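You operate a simulated robot arm through the tools that you are given. There is no shell and no other tool. Be economical: measure what you need, move in short steps, check, and stop when the job is done.

Carry out the task below with a simulated robot arm. There is one attempt and no reset: what you move stays moved.

TASK
Fetch the sock roll from the quilt and set it on the tray there. Then take the syrup jar and put it on the cream bill pad on the quilt.
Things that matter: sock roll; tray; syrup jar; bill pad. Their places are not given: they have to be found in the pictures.

It is judged by the outcome, as a careful person would: the job done as asked, and still so three seconds after it is handed in. It fails if anything else is knocked over, pushed out of place, dropped, spilled or broken.

THE ROBOT
A 7-joint arm with a two-finger parallel gripper, fixed in place. Base frame: the origin is at the foot of the arm, x ahead of it, y to its left, z up; the work surface is at about z = 0. Lengths are in mm, angles in degrees, forces in N, time in s.
With the tool pointing down near the work surface it reaches from about 240 to 620 mm from the base axis. Its first joint turns from -66.0 to 66.0 degrees. Payload 2.6 kg.
Tool frame: the origin (TCP) lies between the finger pads and is the grasp point; the fingertips stand 30 mm ahead of it; z points along the fingers, y is the line along which they close. The gripper opens to 94 mm. The fingers are 28 mm wide and 10 mm thick; the gripper's body (50 by 96 mm) begins 55 mm behind the TCP.
Orientation is told as [roll, pitch, yaw] about the base's x, y, z axes, in that order, counted from this pose: with the fingers straight down and closing along the base's y, the tool's x points along the base's -x, its y along +y and its z along -z.

THE INTERFACE
- The arm moves only by the tool send_rows. Its argument "motion" is a list of rows, each an object (a shift or turn left out is 0, a gripper value left out holds the last) with "linear": the shift along the base's x, y, z in mm, a list of three; "rot": the turn, a rotation vector about the base's x, y, z in degrees, a list of three; "grip": the opening, from 0 (shut) to 1 (fully open). In form: [{"linear": [x, y, z], "rot": [wx, wy, wz], "grip": grip}, ...]. A call has 1 to 12 rows; each row shifts and turns the commanded pose from where the row before left it. A row lasts 0.2 s, in which the tool goes at most 50 mm and 8.6 degrees; a call with a longer step from one row to the next is refused whole, and so is a gripper value outside its range. A pose out of reach is approached as far as the arm can. The call stops where the force on the tool passes 40 N (or 10 N more than at its start, if that is more) or the arm is blocked; 0.2 s more then pass. The fingers move at their own pace (about 72 mm/s each) and stop on an object; they squeeze with about 25 N. The grip force told is the motor's: it shows also when the fingers shut on nothing. Time passes only in rows, and 0.2 s behind the last, so rows that do not move let the fingers close. It gives the time, the measured TCP pose, the force on the tool (base axes), the opening and the grip force at its end, in the units of the frame above (readings bear some noise), and new pictures: "views" is both (left out), scene, wrist or none.
- Cameras (640 x 400 px; columns grow to the right, rows downward): "scene" is fixed at [21.2, 420.3, 562]; the picture's right is [-0.83, -0.56, 0.00], its down [-0.36, 0.52, -0.77] and it looks along [0.44, -0.64, -0.64] (base axes); focal length 337 px, centre (320, 200). "wrist" rides on the gripper at [-37, 0, -58] in the tool frame; the picture's right is [0.00, -1.00, 0.00], its down [0.97, 0.00, -0.24] and it looks along [0.24, 0.00, 0.97] (tool axes); focal length 218 px, centre (320, 200).
- measure_at(camera, pixels): for up to 12 pixels [column, row] of the newest picture of that camera ("zoom" is the newest enlarged one), the place [x, y, z] in the base frame of the surface seen there, good to about 2 mm, but the place of the scene camera against the robot may be out by one fixed shift of up to 18 mm in any direction. No time passes.
- enlarge(camera, box): a new picture of the part [left, top, right, bottom] of that camera's present view, enlarged. No time passes.
- sign_off(): hands the job in; it is judged then, once.

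Work in short steps. Measure before you move; look again where a grasp or a placing could have gone wrong, and mend it. You have 80 turns and 120 pictures in all, the two below and enlarged ones among them. Open the gripper and draw the arm clear of the work before you hand the job in, unless the task says otherwise; then end with one line.

The tools are called after "Call:" as a command line: name --argument value ..., lists and objects as JSON in quotes. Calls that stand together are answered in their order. send_rows: Moves the arm, as the interface text tells. Its arguments: {"type":"object","properties":{"motion":{"type":"array"},"views":{"type":"string","enum":["both","scene","wrist","none"]}},"required":["motion"]} The other tools are called the same way: measure_at (camera, pixels) gives the place of the surface under pixels of a picture; enlarge (camera, box) takes an enlarged picture of a part of a camera's view; sign_off () hands the job in.

At the start:

```text
time_s: 0.0
eef_pos: [301.0, -206.4, 283.3]
tool_rot: [-0.1, 0.0, 0.0]
wrist_force: [-0.1, 0.6, 0.1]
width: 93.9
finger_force: 0.0
```

scene: 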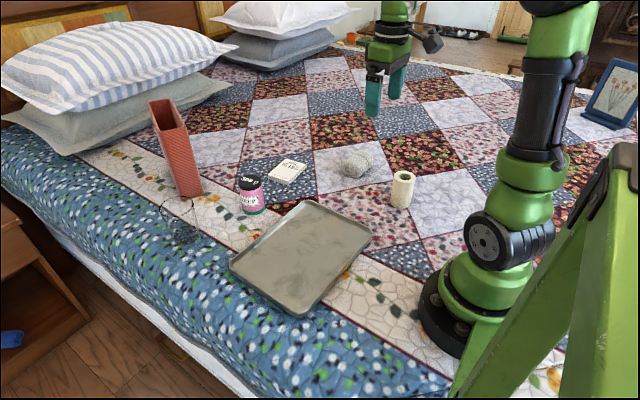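
wrist: 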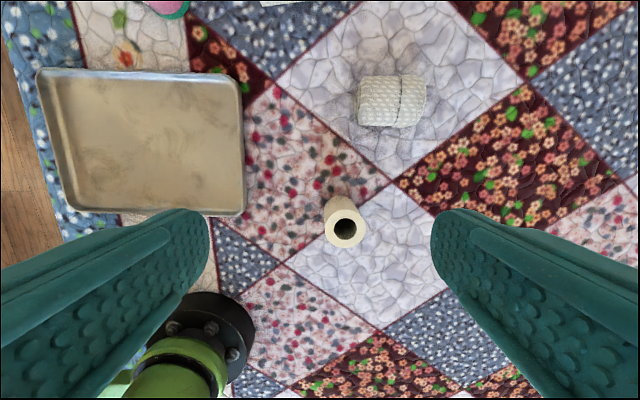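

The wrist view shows a knitted roll at (391,101), a hollow roll at (345,222) and the tray at (145,140). I'll measure these and enlarge the scene.

Call:
measure_at --camera "wrist" --pixels '[[391, 100], [362, 100], [424, 100], [391, 78], [391, 124], [345, 222], [145, 140], [60, 90], [230, 200], [230, 90], [60, 200], [450, 110]]'

Call:
measure_at --camera "scene" --pixels '[[357, 160], [250, 183], [252, 200], [251, 213], [288, 171], [270, 176], [290, 184], [307, 166], [286, 157], [402, 177], [300, 255], [190, 190]]'

Call:
enlarge --camera "scene" --box '[140, 90, 440, 278]'

```text
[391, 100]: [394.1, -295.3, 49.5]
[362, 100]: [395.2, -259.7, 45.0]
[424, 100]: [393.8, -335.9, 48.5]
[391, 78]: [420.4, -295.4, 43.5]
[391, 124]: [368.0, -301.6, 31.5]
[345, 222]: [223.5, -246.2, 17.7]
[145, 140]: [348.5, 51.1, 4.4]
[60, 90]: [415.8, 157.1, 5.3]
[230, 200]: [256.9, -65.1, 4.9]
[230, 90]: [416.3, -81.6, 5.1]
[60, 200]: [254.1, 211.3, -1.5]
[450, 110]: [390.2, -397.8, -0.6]
```

```text
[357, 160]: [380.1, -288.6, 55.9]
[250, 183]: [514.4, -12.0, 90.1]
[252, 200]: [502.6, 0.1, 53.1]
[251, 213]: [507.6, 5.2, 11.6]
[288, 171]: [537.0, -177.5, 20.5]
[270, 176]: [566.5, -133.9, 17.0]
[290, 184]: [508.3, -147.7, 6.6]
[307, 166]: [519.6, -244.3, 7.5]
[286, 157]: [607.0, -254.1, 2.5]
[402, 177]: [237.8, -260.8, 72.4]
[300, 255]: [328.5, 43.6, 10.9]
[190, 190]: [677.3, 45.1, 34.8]
```

```text
2.13 times, centred on (290, 184) of scene
```

zoom: 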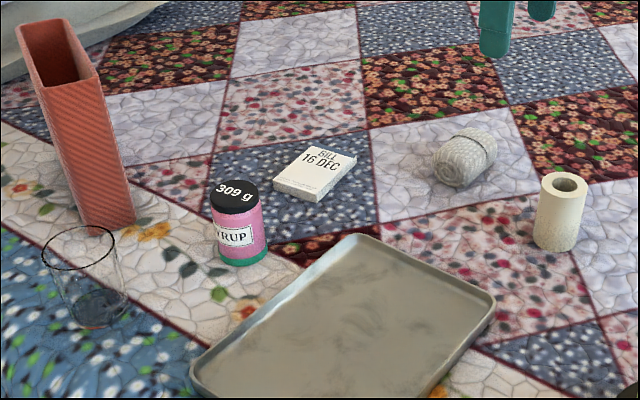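

Sock roll is around (393,-298), lying along y, about 50 high. I go above it while turning -90° about z so the fingers close along x.

Call:
send_rows --motion '[{"linear": [8.4, -8.3, -11], "rot": [0, 0, -8.18], "grip": 1}, {"linear": [8.4, -8.3, -11], "rot": [0, 0, -8.18]}, {"linear": [8.4, -8.3, -11], "rot": [0, 0, -8.18]}, {"linear": [8.4, -8.3, -11], "rot": [0, 0, -8.18]}, {"linear": [8.4, -8.3, -11], "rot": [0, 0, -8.18]}, {"linear": [8.4, -8.3, -11], "rot": [0, 0, -8.18]}, {"linear": [8.4, -8.3, -11], "rot": [0, 0, -8.18]}, {"linear": [8.4, -8.3, -11], "rot": [0, 0, -8.18]}, {"linear": [8.4, -8.3, -11], "rot": [0, 0, -8.18]}, {"linear": [8.4, -8.3, -11], "rot": [0, 0, -8.18]}, {"linear": [8.4, -8.3, -11], "rot": [0, 0, -8.2]}]'

```text
time_s: 2.4
eef_pos: [394.8, -299.7, 162.8]
tool_rot: [0.0, -0.1, -90.0]
wrist_force: [-0.4, -0.2, -0.4]
width: 94.0
finger_force: 0.0
```

scene: 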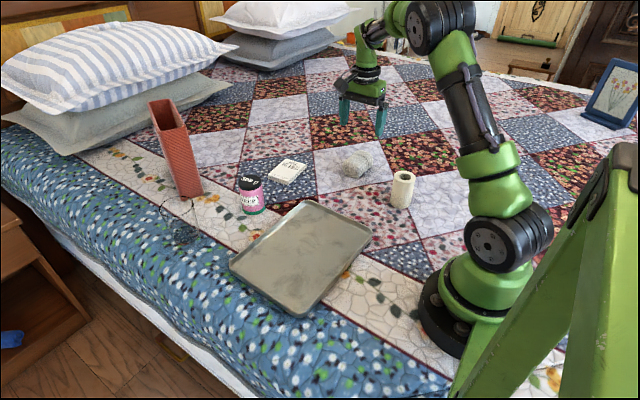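
wrist: 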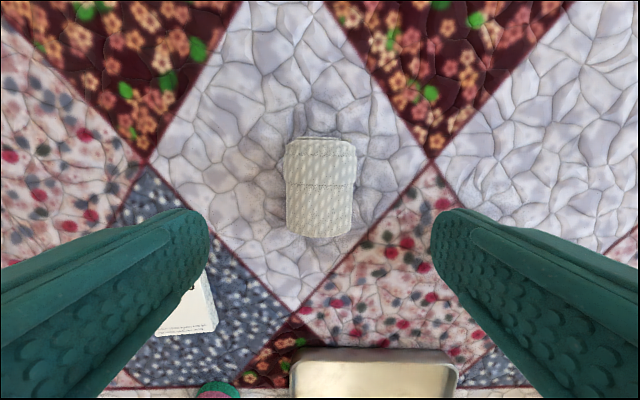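

The roll spans (285-355, 138-237) in the wrist view, well centred between the fingers. I measure its edges.

Call:
measure_at --camera "wrist" --pixels '[[320, 190], [292, 190], [348, 190], [320, 144], [320, 230], [270, 190], [185, 310], [170, 328], [213, 325], [330, 380]]'

```text
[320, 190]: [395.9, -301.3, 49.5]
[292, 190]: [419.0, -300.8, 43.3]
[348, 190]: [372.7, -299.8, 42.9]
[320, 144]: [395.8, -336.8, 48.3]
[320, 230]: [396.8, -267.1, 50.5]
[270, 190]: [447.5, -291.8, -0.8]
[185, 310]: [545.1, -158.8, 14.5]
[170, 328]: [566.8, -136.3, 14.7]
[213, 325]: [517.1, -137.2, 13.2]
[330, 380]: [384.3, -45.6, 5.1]
```

Centre (396,-301), radius about 27. I descend to TCP z≈35 and close.

Call:
send_rows --motion '[{"linear": [1, -1, -30]}, {"linear": [0, 0, -30]}, {"linear": [0, 0, -30]}, {"linear": [0, 0, -25]}, {"linear": [0, 0, -12]}, {"grip": 0.3}, {"grip": 0.3}, {"grip": 0.3}, {"grip": 0.3}]' --views "wrist"

```text
time_s: 4.4
eef_pos: [392.8, -300.2, 34.3]
tool_rot: [-0.1, 0.0, -90.0]
wrist_force: [-0.5, -0.6, -0.3]
width: 63.9
finger_force: 24.4
```

wrist: 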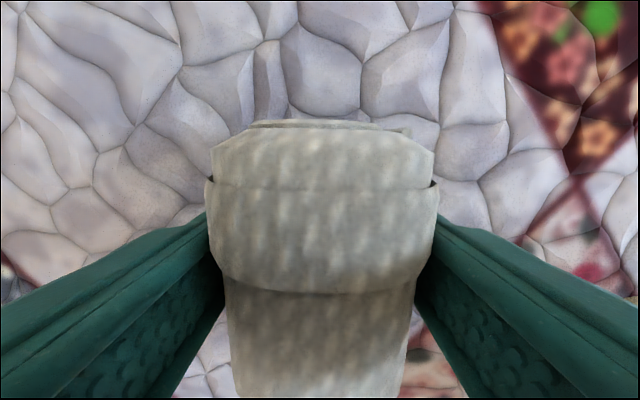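

The fingers stopped at 64 mm with 24 N, so the roll is gripped. I lift and check.

Call:
send_rows --motion '[{"linear": [0, 0, 15]}, {"linear": [0, 0, 30]}, {"linear": [0, 0, 35]}, {"linear": [0, 0, 35]}]'

```text
time_s: 5.4
eef_pos: [394.5, -300.2, 150.7]
tool_rot: [0.0, 0.0, -90.1]
wrist_force: [-0.1, 0.2, -0.4]
width: 28.2
finger_force: 0.1
```

scene: 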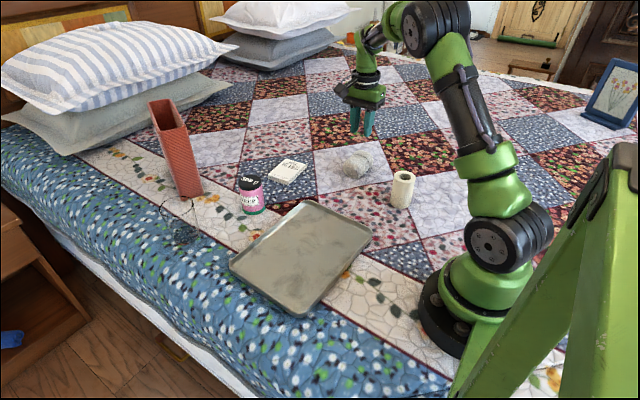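
wrist: 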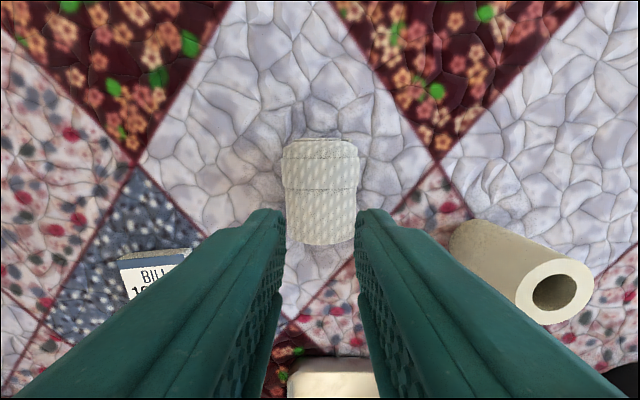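

The roll slipped out and stays where it was (wrist view, 283-360 × 138-245). I reopen, re-measure, then grip lower and lift slowly.

Call:
send_rows --motion '[{"grip": 1}, {"grip": 1}, {"grip": 1}]' --views "wrist"

Call:
measure_at --camera "wrist" --pixels '[[320, 190], [287, 170], [283, 180], [290, 210], [352, 210], [358, 180], [320, 144], [320, 240], [286, 180], [354, 180]]'

Call:
enlarge --camera "wrist" --box '[240, 120, 400, 260]'

```text
time_s: 6.2
eef_pos: [394.6, -298.8, 149.1]
tool_rot: [0.0, 0.0, -90.0]
wrist_force: [-0.4, -0.6, -0.7]
width: 94.0
finger_force: 0.1
```

wrist: 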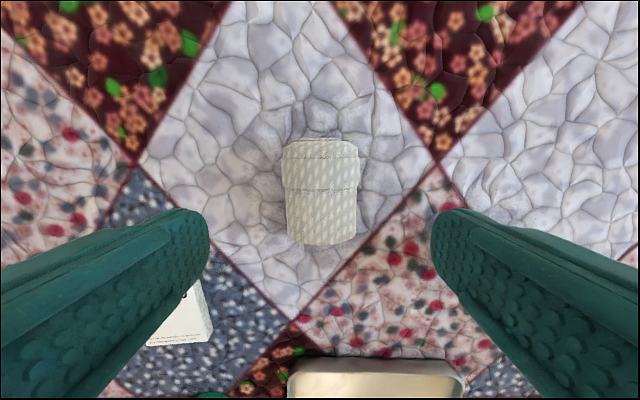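

```text
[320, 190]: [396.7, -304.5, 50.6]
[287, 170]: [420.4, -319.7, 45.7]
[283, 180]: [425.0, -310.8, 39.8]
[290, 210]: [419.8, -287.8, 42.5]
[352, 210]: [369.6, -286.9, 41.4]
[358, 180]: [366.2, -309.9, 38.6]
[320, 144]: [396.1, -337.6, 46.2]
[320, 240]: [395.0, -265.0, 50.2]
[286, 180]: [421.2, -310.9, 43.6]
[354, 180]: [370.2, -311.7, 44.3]
```

```text
2.86 times, centred on (320, 190) of wrist
```

zoom: 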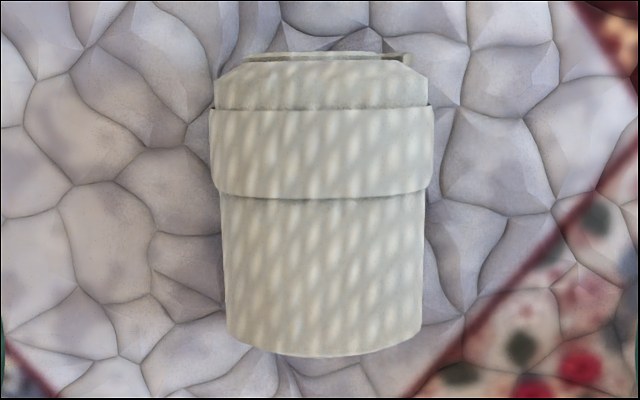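

I try again lower (TCP z≈29) over the middle, close fully, then lift only slightly and slowly to check the hold.

Call:
send_rows --motion '[{"linear": [0, -2, -30]}, {"linear": [0, 0, -30]}, {"linear": [0, 0, -30]}, {"linear": [0, 0, -20]}, {"linear": [0, 0, -10]}, {"grip": 0}, {"grip": 0}, {"grip": 0}, {"grip": 0}, {"grip": 0}]' --views "none"

Call:
send_rows --motion '[{"linear": [0, 0, 2]}, {"linear": [0, 0, 3]}, {"linear": [0, 0, 4]}, {"linear": [0, 0, 4]}, {"linear": [0, 0, 4]}]'

```text
time_s: 8.4
eef_pos: [394.4, -304.8, 30.6]
tool_rot: [0.0, -0.1, -90.0]
wrist_force: [-4.0, -2.0, 9.5]
width: 63.9
finger_force: 24.6
```

```text
time_s: 9.6
eef_pos: [394.5, -302.9, 45.9]
tool_rot: [0.0, 0.1, -90.0]
wrist_force: [0.5, -0.4, -0.7]
width: 63.8
finger_force: 24.8
```

scene: 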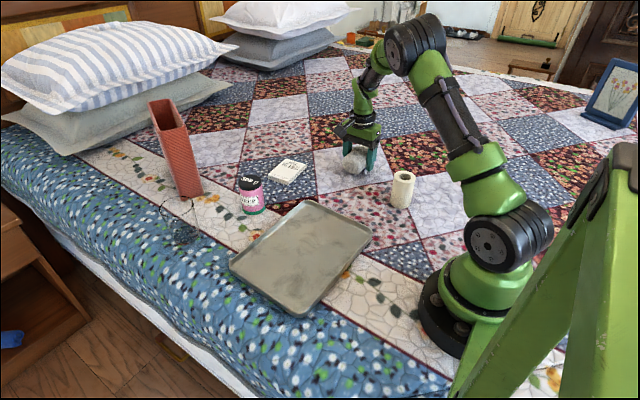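
wrist: 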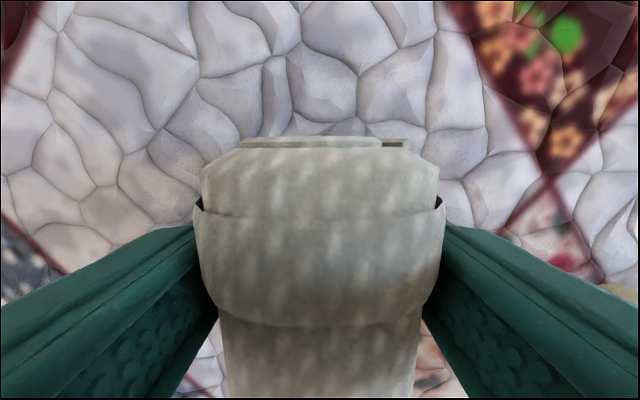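

Width still 63.8. I measure the roll's top to see whether it rises with the hand.

Call:
measure_at --camera "wrist" --pixels '[[320, 230], [320, 300], [320, 180]]'

Call:
send_rows --motion '[{"linear": [0, 0, 4]}, {"linear": [0, 0, 4]}, {"linear": [0, 0, 4]}]' --views "wrist"

Call:
measure_at --camera "wrist" --pixels '[[320, 230], [320, 300], [320, 180]]'

```text
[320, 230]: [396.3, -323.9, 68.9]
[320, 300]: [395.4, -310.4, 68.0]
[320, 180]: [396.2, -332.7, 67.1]
```

```text
time_s: 10.4
eef_pos: [394.6, -301.8, 58.8]
tool_rot: [0.1, 0.0, -89.9]
wrist_force: [0.7, 0.8, -0.6]
width: 63.7
finger_force: 25.0
```

wrist: 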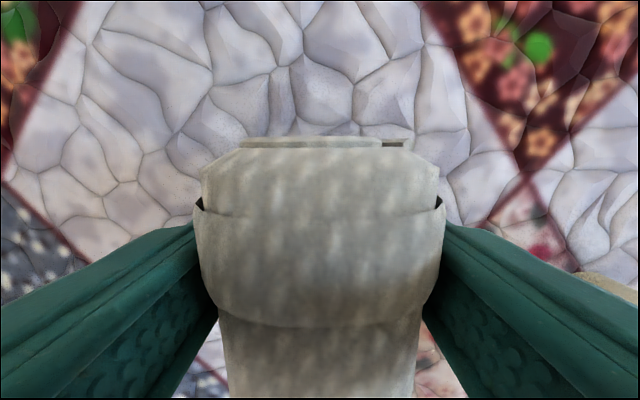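

```text
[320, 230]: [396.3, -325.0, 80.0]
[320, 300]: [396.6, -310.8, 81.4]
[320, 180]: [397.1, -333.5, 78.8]
```

The roll rises with the hand now. I lift further gently, then carry it toward the tray.

Call:
send_rows --motion '[{"linear": [0, 0, 7]}, {"linear": [0, 0, 9]}, {"linear": [0, 0, 9]}, {"linear": [0, 0, 9]}, {"linear": [0, 4, 7]}, {"linear": [-1, 9, 4]}, {"linear": [-2, 14, 0]}, {"linear": [-3, 19, 0]}, {"linear": [-3, 23, 0]}, {"linear": [-4, 25, 0]}, {"linear": [-4, 25, 0]}, {"linear": [-4, 25, 0]}]' --views "none"

Call:
send_rows --motion '[{"linear": [-4, 25, 0]}, {"linear": [-4, 25, 0]}, {"linear": [-4, 25, 0]}, {"linear": [-4, 25, 0]}, {"linear": [-4, 25, 0]}, {"linear": [-4, 23, 0]}, {"linear": [-3, 19, 0]}, {"linear": [-3, 14, 0]}, {"linear": [-2, 9, 0]}, {"linear": [0, 4, 0]}]'

```text
time_s: 13.0
eef_pos: [373.8, -158.7, 105.0]
tool_rot: [0.1, 0.0, -90.0]
wrist_force: [0.5, -0.3, 0.1]
width: 63.8
finger_force: 24.8
```

```text
time_s: 15.2
eef_pos: [341.0, 35.8, 102.8]
tool_rot: [0.0, 0.0, -90.0]
wrist_force: [0.3, -0.6, -0.8]
width: 63.8
finger_force: 24.8
```

scene: 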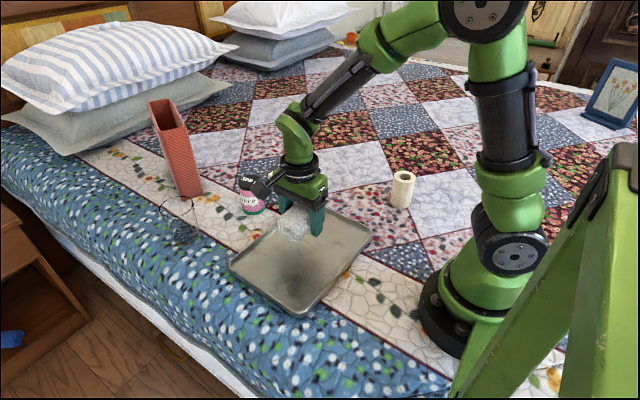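
wrist: 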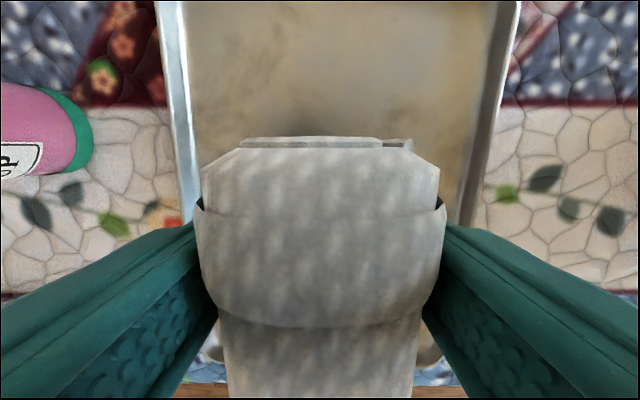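

Held over the tray's centre; tray floor is z≈5, so contact is expected at TCP z≈36. I lower gently.

Call:
send_rows --motion '[{"linear": [0, 0, -5]}, {"linear": [0, 0, -10]}, {"linear": [0, 0, -12]}, {"linear": [0, 0, -12]}, {"linear": [0, 0, -10]}, {"linear": [0, 0, -7]}, {"linear": [0, 0, -4]}, {"linear": [0, 0, -3]}]' --views "none"

Call:
send_rows --motion '[{"linear": [0, 0, -1]}, {"linear": [0, 0, -1]}]' --views "scene"

```text
time_s: 17.0
eef_pos: [342.9, 36.6, 42.9]
tool_rot: [0.0, 0.0, -90.0]
wrist_force: [-0.2, 0.4, -0.4]
width: 63.5
finger_force: 25.2
```

```text
time_s: 17.6
eef_pos: [342.1, 37.1, 38.9]
tool_rot: [0.0, 0.0, -90.0]
wrist_force: [-0.3, 0.2, -0.5]
width: 63.7
finger_force: 25.2
```

scene: 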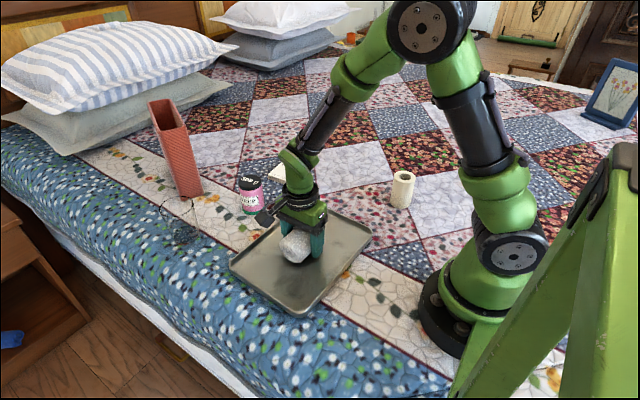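

Call:
send_rows --motion '[{"linear": [0, 0, -1]}, {"linear": [0, 0, -1]}, {"linear": [0, 0, -1]}]' --views "none"

```text
time_s: 18.4
eef_pos: [341.5, 36.0, 35.9]
tool_rot: [-0.1, 0.0, -89.9]
wrist_force: [-1.1, 1.5, 2.1]
width: 63.9
finger_force: 24.9
```

A light contact (2 N) shows. I open gradually and look.

Call:
send_rows --motion '[{"grip": 0.7}, {"grip": 0.72}, {"grip": 0.75}, {"grip": 0.78}, {"grip": 0.8}, {"grip": 0.9}, {"grip": 1}, {"grip": 1}]'

```text
time_s: 20.2
eef_pos: [341.0, 35.9, 35.7]
tool_rot: [0.0, 0.0, -90.1]
wrist_force: [-3.8, -0.5, 9.1]
width: 92.6
finger_force: 0.0
```

scene: 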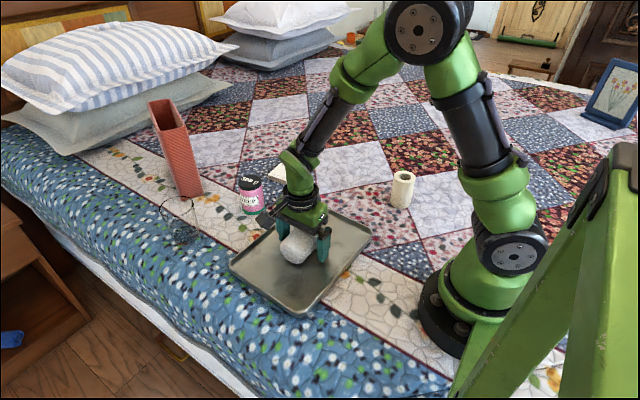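
wrist: 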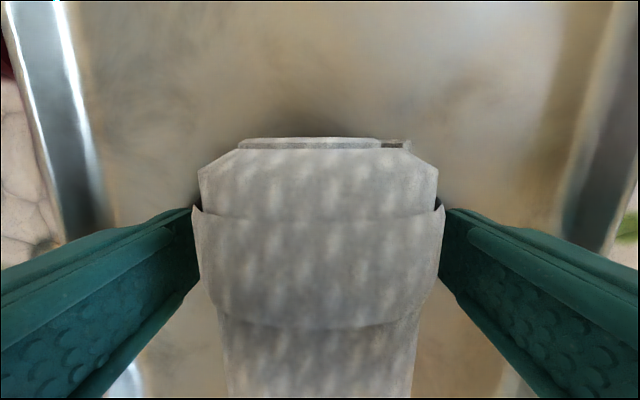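

Released; the roll rests still. The 9 N suggests fingertips on the tray floor, so I rise straight up.

Call:
send_rows --motion '[{"linear": [0, 0, 5]}, {"linear": [0, 0, 15]}, {"linear": [0, 0, 35]}, {"linear": [0, 0, 45]}, {"linear": [0, 0, 45]}]'

```text
time_s: 21.4
eef_pos: [342.9, 35.5, 180.8]
tool_rot: [0.0, 0.0, -89.9]
wrist_force: [1.0, -0.3, -0.2]
width: 94.1
finger_force: 0.0
```

scene: 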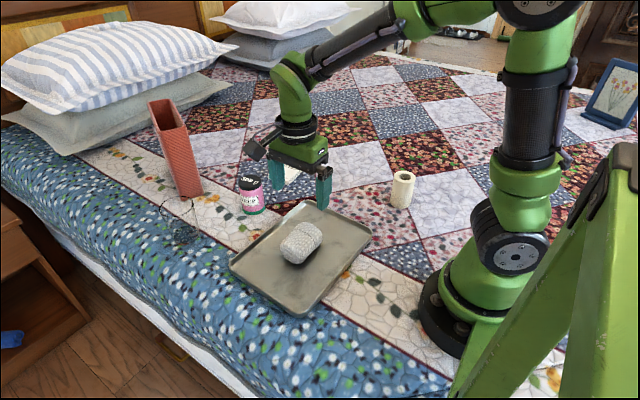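
wrist: 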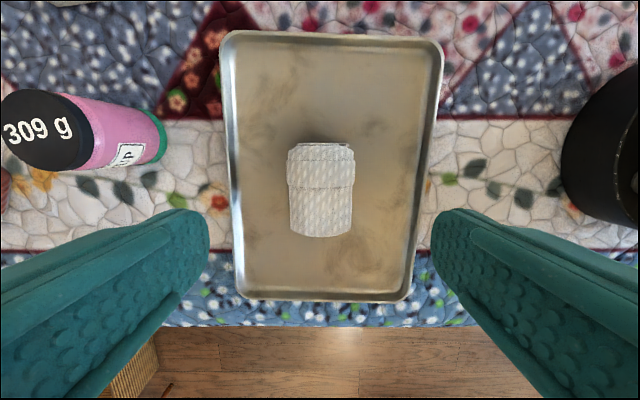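

Sock roll is well on the tray. Now the jar: I measure it from the wrist view and move toward it, turning back to yaw 0.

Call:
measure_at --camera "wrist" --pixels '[[40, 130], [10, 130], [75, 130], [40, 100], [40, 160], [160, 135], [120, 135], [5, 190]]'

Call:
send_rows --motion '[{"linear": [8, -5, 4], "rot": [0, 0, 8.18]}, {"linear": [10, -5, 4], "rot": [0, 0, 8.18]}, {"linear": [10, -5, 4], "rot": [0, 0, 8.18]}, {"linear": [10, -5, 4], "rot": [0, 0, 8.18]}, {"linear": [10, -5, 4], "rot": [0, 0, 8.18]}, {"linear": [10, -5, 4], "rot": [0, 0, 8.18]}, {"linear": [10, -5, 4], "rot": [0, 0, 8.18]}, {"linear": [10, -5, 4], "rot": [0, 0, 8.18]}, {"linear": [10, -5, 4], "rot": [0, 0, 8.18]}, {"linear": [10, -5, 4], "rot": [0, 0, 8.18]}, {"linear": [10, -5, 0], "rot": [0, 0, 8.2]}]'

```text
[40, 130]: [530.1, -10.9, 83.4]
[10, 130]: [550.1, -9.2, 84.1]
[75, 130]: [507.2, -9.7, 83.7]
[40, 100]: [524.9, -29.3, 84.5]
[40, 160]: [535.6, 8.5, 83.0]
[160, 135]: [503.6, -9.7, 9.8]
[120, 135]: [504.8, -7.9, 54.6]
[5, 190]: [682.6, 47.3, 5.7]
```

```text
time_s: 23.8
eef_pos: [448.2, -19.6, 222.0]
tool_rot: [0.0, -0.1, 0.1]
wrist_force: [0.5, 0.0, -0.4]
width: 93.8
finger_force: 0.1
```

scene: 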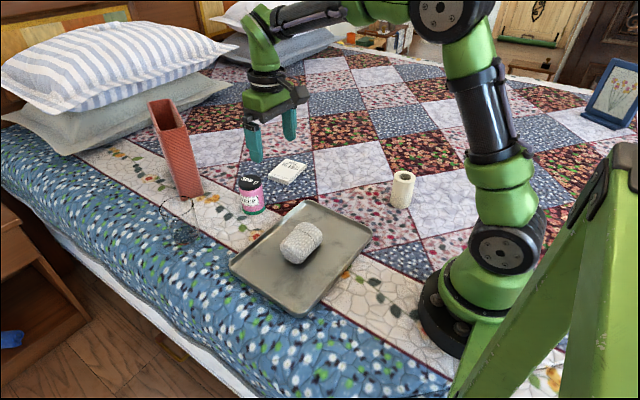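
wrist: 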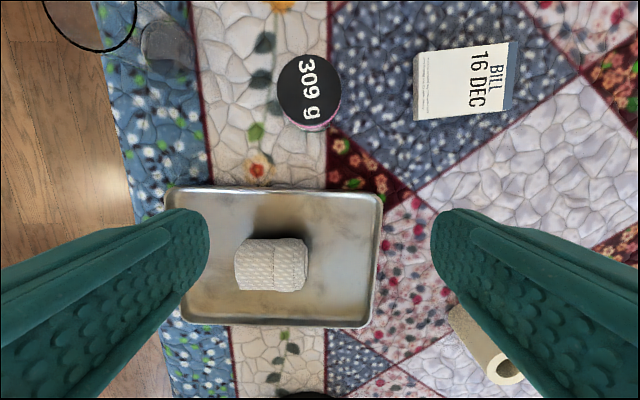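

Jar lid at (309,87), pad at corners ~(417,50),(517,42),(512,108),(415,120). Measure both.

Call:
measure_at --camera "wrist" --pixels '[[309, 87], [281, 87], [337, 87], [309, 58], [309, 118], [418, 56], [512, 46], [508, 106], [420, 116], [464, 82], [464, 130], [90, 50]]'

Call:
enlarge --camera "wrist" --box '[250, 0, 570, 200]'

```text
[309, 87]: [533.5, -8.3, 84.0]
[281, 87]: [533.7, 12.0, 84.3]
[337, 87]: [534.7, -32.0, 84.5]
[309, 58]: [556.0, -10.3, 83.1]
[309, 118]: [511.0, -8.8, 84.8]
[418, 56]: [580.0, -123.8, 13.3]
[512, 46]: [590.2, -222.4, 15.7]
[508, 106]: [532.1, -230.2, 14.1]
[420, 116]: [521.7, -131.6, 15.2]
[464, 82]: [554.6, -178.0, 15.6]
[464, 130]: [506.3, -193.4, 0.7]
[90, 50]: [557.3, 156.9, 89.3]
```

```text
2.00 times, centred on (410, 100) of wrist
```

zoom: 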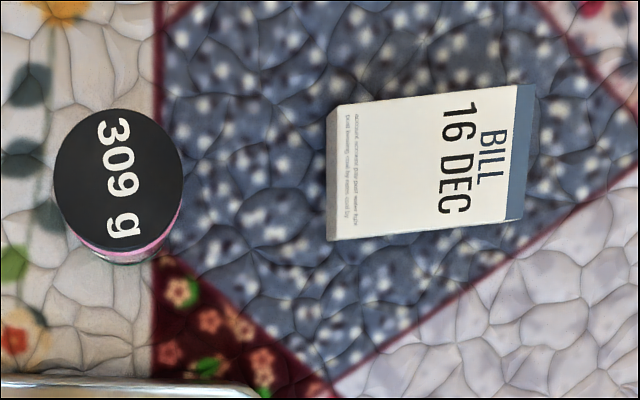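

Jar axis (533.5,-9.5), top z 84; pad centre about (556,-177), top z 15. I move over the jar at height and recheck before descending.

Call:
send_rows --motion '[{"linear": [22, 3, 0]}, {"linear": [30, 4, -10]}, {"linear": [24, 3, -20]}, {"linear": [9.3, 0, -22]}]'

```text
time_s: 24.8
eef_pos: [536.3, -8.3, 169.1]
tool_rot: [0.0, 0.0, 0.0]
wrist_force: [-0.2, 0.5, 0.6]
width: 94.4
finger_force: 0.1
```

scene: 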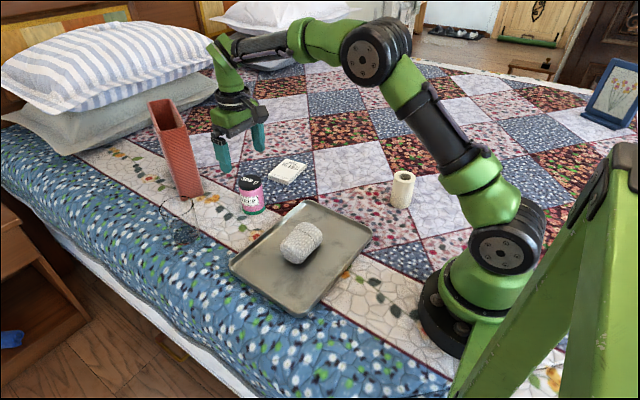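
wrist: 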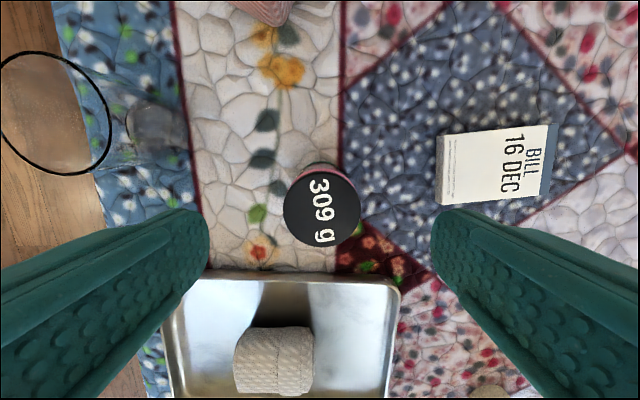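

Call:
measure_at --camera "wrist" --pixels '[[322, 209], [285, 209], [357, 209], [322, 175], [322, 243], [440, 140], [545, 130], [538, 194], [441, 200], [490, 165], [55, 120]]'

```text
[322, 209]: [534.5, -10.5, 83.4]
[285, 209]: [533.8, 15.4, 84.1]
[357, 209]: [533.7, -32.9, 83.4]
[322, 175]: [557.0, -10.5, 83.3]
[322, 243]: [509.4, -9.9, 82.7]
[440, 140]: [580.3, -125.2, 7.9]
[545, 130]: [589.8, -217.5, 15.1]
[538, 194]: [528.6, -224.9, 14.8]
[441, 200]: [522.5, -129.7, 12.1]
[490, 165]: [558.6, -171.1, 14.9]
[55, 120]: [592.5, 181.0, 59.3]
```

Alignment is good. Descend to z≈48 and close.

Call:
send_rows --motion '[{"linear": [-2, -1, -30]}, {"linear": [0, 0, -35]}, {"linear": [0, 0, -30]}, {"linear": [0, 0, -18]}, {"linear": [0, 0, -8]}, {"grip": 0.3}, {"grip": 0.1}, {"grip": 0}, {"grip": 0}, {"grip": 0}]'

```text
time_s: 27.0
eef_pos: [533.0, -10.5, 47.1]
tool_rot: [0.0, 0.0, 0.0]
wrist_force: [-0.1, 0.1, -0.2]
width: 54.9
finger_force: 25.0
```

scene: 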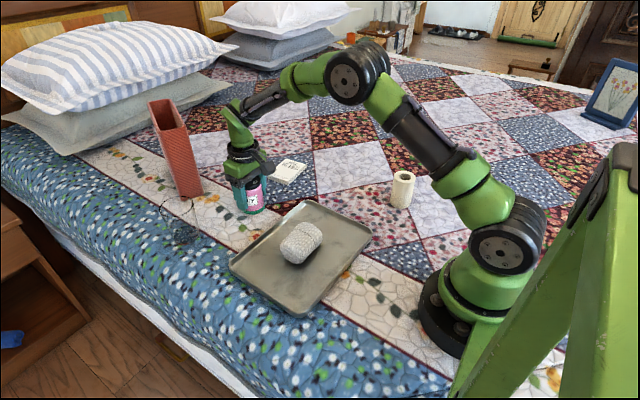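
wrist: 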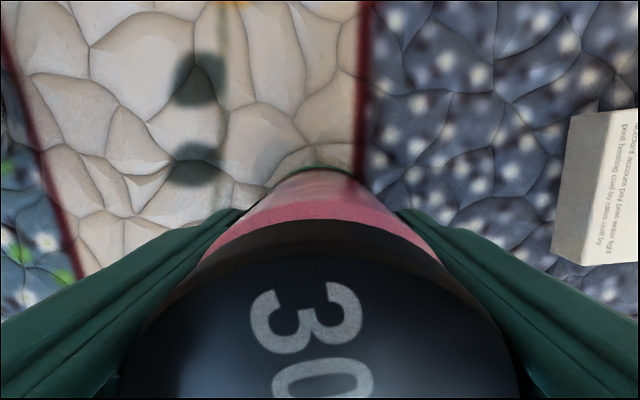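

Jar gripped at 55 mm. I lift slowly and check.

Call:
send_rows --motion '[{"linear": [0, 0, 2]}, {"linear": [0, 0, 3]}, {"linear": [0, 0, 5]}, {"linear": [0, 0, 6]}, {"linear": [0, 0, 6]}, {"linear": [0, 0, 6]}, {"linear": [0, 0, 6]}, {"linear": [0, 0, 4]}]'

Call:
measure_at --camera "wrist" --pixels '[[320, 320], [320, 270]]'

```text
time_s: 28.8
eef_pos: [533.1, -11.0, 86.5]
tool_rot: [0.0, -0.1, 0.1]
wrist_force: [0.0, -0.7, -2.8]
width: 54.9
finger_force: 25.8
```

scene: 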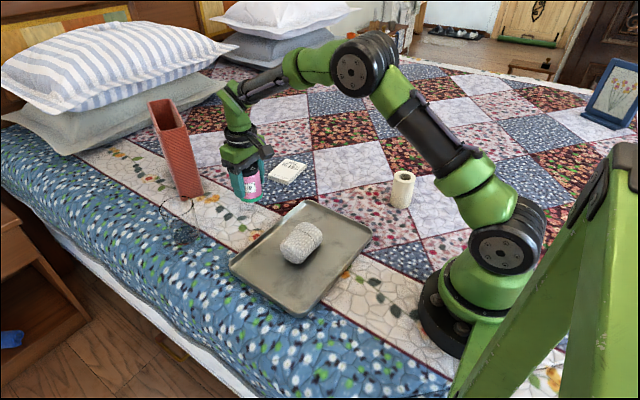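
wrist: 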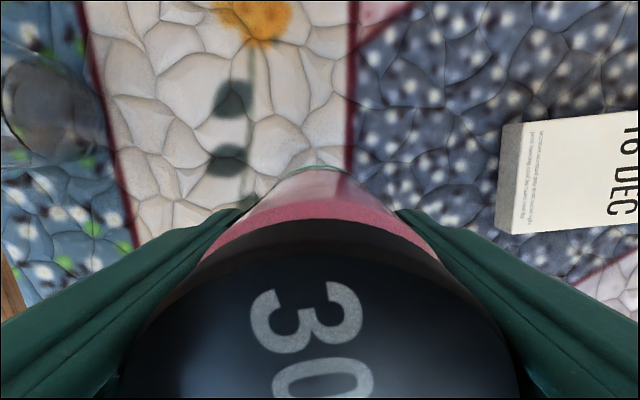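

```text
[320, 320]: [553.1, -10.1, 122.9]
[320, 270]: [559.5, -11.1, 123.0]
```

Jar is firmly held. I carry it over the pad centre (556,-177), bottom about 39 above the quilt.

Call:
send_rows --motion '[{"linear": [1, -6, 0]}, {"linear": [2, -14, 0]}, {"linear": [3, -20, 0]}, {"linear": [3, -22, 0]}, {"linear": [3, -22, 0]}, {"linear": [3, -22, 0]}, {"linear": [3, -22, 0]}, {"linear": [2, -18, 0]}, {"linear": [2, -12, 0]}, {"linear": [1, -8, 0]}, {"linear": [0, 0, 0]}]'

```text
time_s: 31.2
eef_pos: [554.6, -175.5, 86.4]
tool_rot: [-0.1, -0.1, -0.1]
wrist_force: [-0.1, 0.7, -3.7]
width: 55.2
finger_force: 25.0
```

scene: 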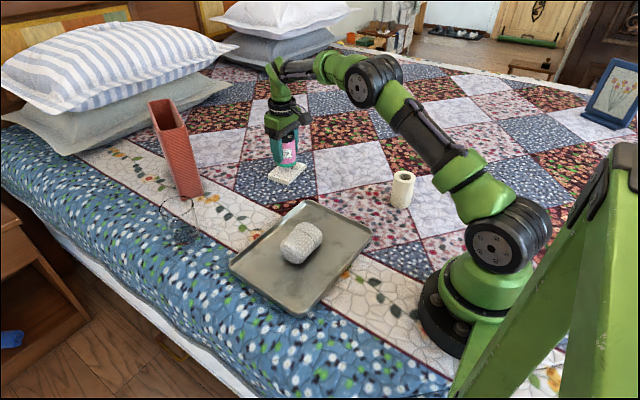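
wrist: 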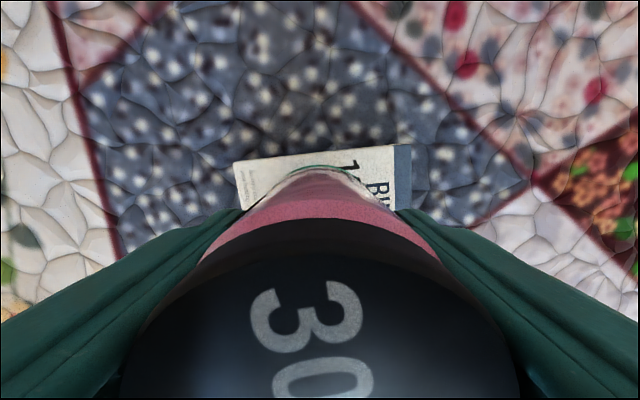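

I check the pad's far edge in the wrist view ((236,163)-(410,147)) before lowering.

Call:
measure_at --camera "wrist" --pixels '[[240, 168], [320, 158], [404, 150], [318, 168], [246, 200], [402, 200]]'

Call:
enlarge --camera "scene" --box '[220, 100, 380, 200]'

```text
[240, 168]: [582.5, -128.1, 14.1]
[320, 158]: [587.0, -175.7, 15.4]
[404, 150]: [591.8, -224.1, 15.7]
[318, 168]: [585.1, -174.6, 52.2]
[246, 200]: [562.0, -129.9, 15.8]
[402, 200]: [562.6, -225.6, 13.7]
```

```text
4.00 times, centred on (300, 150) of scene
```

zoom: 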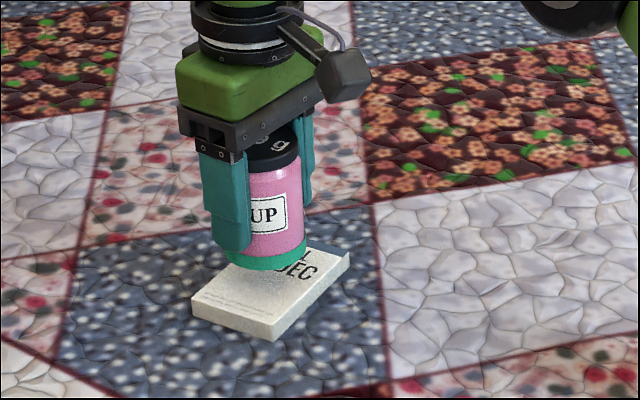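

Pad spans x≈525–588 at the jar's y, and the jar axis is at about 556: centred. Lower to just above contact (expected TCP z≈62), then 1 mm steps.

Call:
send_rows --motion '[{"linear": [0, 0, -4]}, {"linear": [0.5, -1, -6]}, {"linear": [0, 0, -5]}, {"linear": [0, 0, -3]}, {"linear": [0, 0, -2]}, {"linear": [0, 0, -1]}, {"linear": [0, 0, -1]}]' --views "none"

Call:
send_rows --motion '[{"linear": [0, 0, -0.7]}, {"linear": [0, 0, -0.7]}]' --views "wrist"

```text
time_s: 32.8
eef_pos: [555.5, -178.2, 65.3]
tool_rot: [0.1, 0.0, 0.0]
wrist_force: [0.1, 0.3, -1.2]
width: 55.0
finger_force: 24.7
```

```text
time_s: 33.4
eef_pos: [556.1, -176.9, 63.4]
tool_rot: [-0.3, -0.1, 0.0]
wrist_force: [-4.4, -0.3, 9.1]
width: 54.9
finger_force: 24.7
```

wrist: 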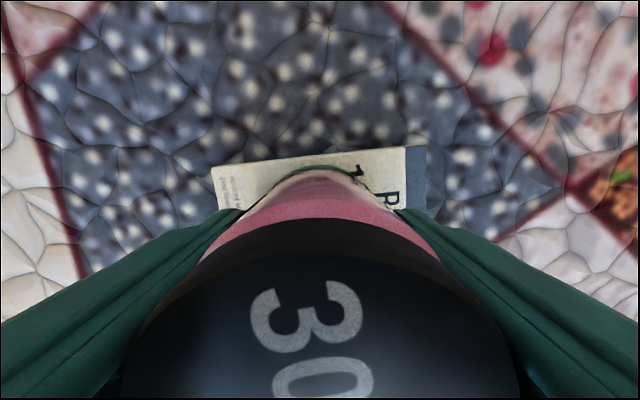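

Contact felt (9 N). Pad sits square beneath. I open slowly.

Call:
send_rows --motion '[{"linear": [0, 0, 0.5], "grip": 0.6}, {"grip": 0.62}, {"grip": 0.66}, {"grip": 0.7}, {"grip": 0.8}, {"grip": 0.9}, {"grip": 1}, {"grip": 1}]'

```text
time_s: 35.2
eef_pos: [556.3, -178.0, 63.0]
tool_rot: [0.0, 0.0, 0.0]
wrist_force: [0.7, 0.2, -0.3]
width: 93.8
finger_force: 0.2
```

scene: 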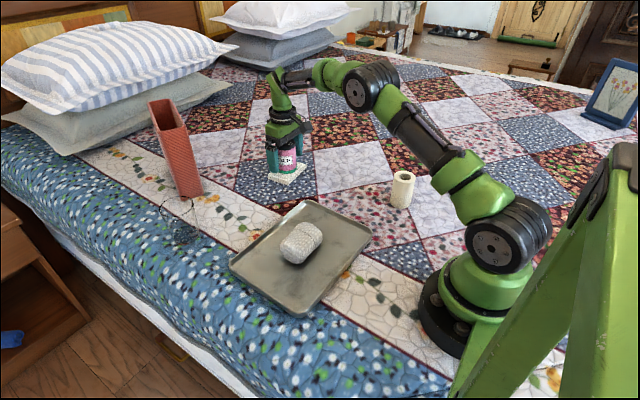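
wrist: 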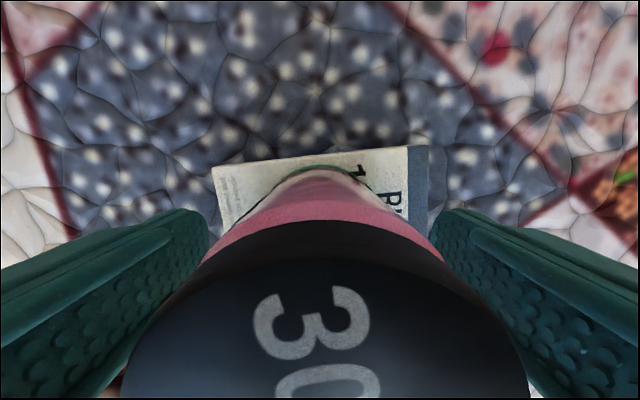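

Fingers clear of the jar. I rise straight up, then draw back.

Call:
send_rows --motion '[{"linear": [0, 0, 8]}, {"linear": [0, 0, 20]}, {"linear": [0, 0, 40]}, {"linear": [0, 0, 45]}, {"linear": [0, 0, 40]}, {"linear": [-30, -5, 20]}, {"linear": [-45, -5, 0]}, {"linear": [-45, -5, 0]}, {"linear": [-45, -5, 0]}]'

Call:
enlarge --camera "scene" --box '[140, 90, 440, 278]'

```text
time_s: 37.2
eef_pos: [391.3, -198.8, 237.3]
tool_rot: [0.0, 0.0, 0.0]
wrist_force: [-1.3, 0.2, -0.2]
width: 94.0
finger_force: 0.0
```

scene: 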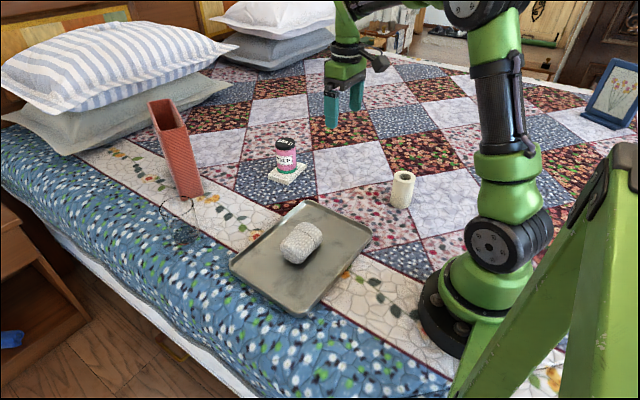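
wrist: 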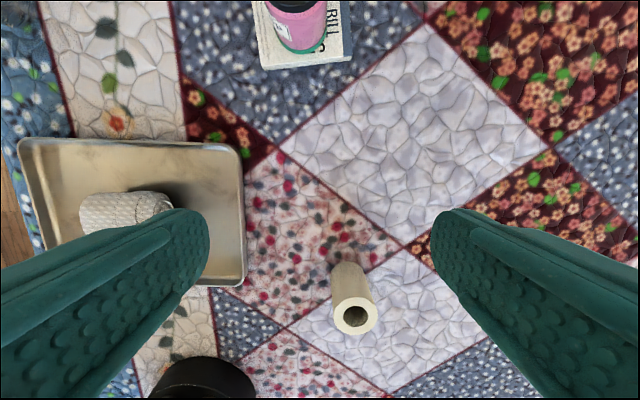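

```text
2.13 times, centred on (290, 184) of scene
```

zoom: 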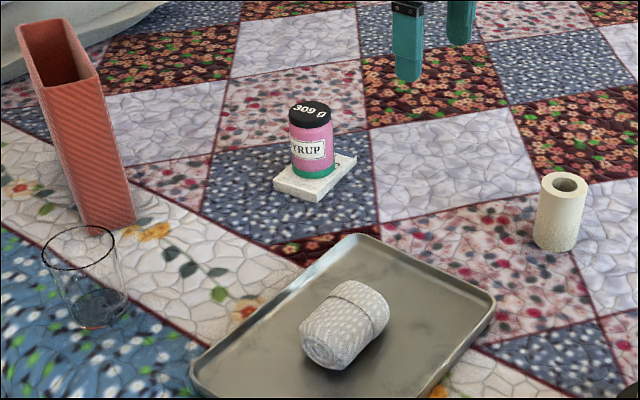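

The jar stands upright on the pad, the roll lies on the tray, everything else is in place and the arm is clear with the gripper open. I hand it in.

Call:
sign_off

```text
The job is handed in.
```

The sock roll is on the tray and the syrup jar is standing upright on the cream bill pad; nothing else was moved. The first grip on the sock roll slipped, but it stayed in place on the quilt and the second grip held.
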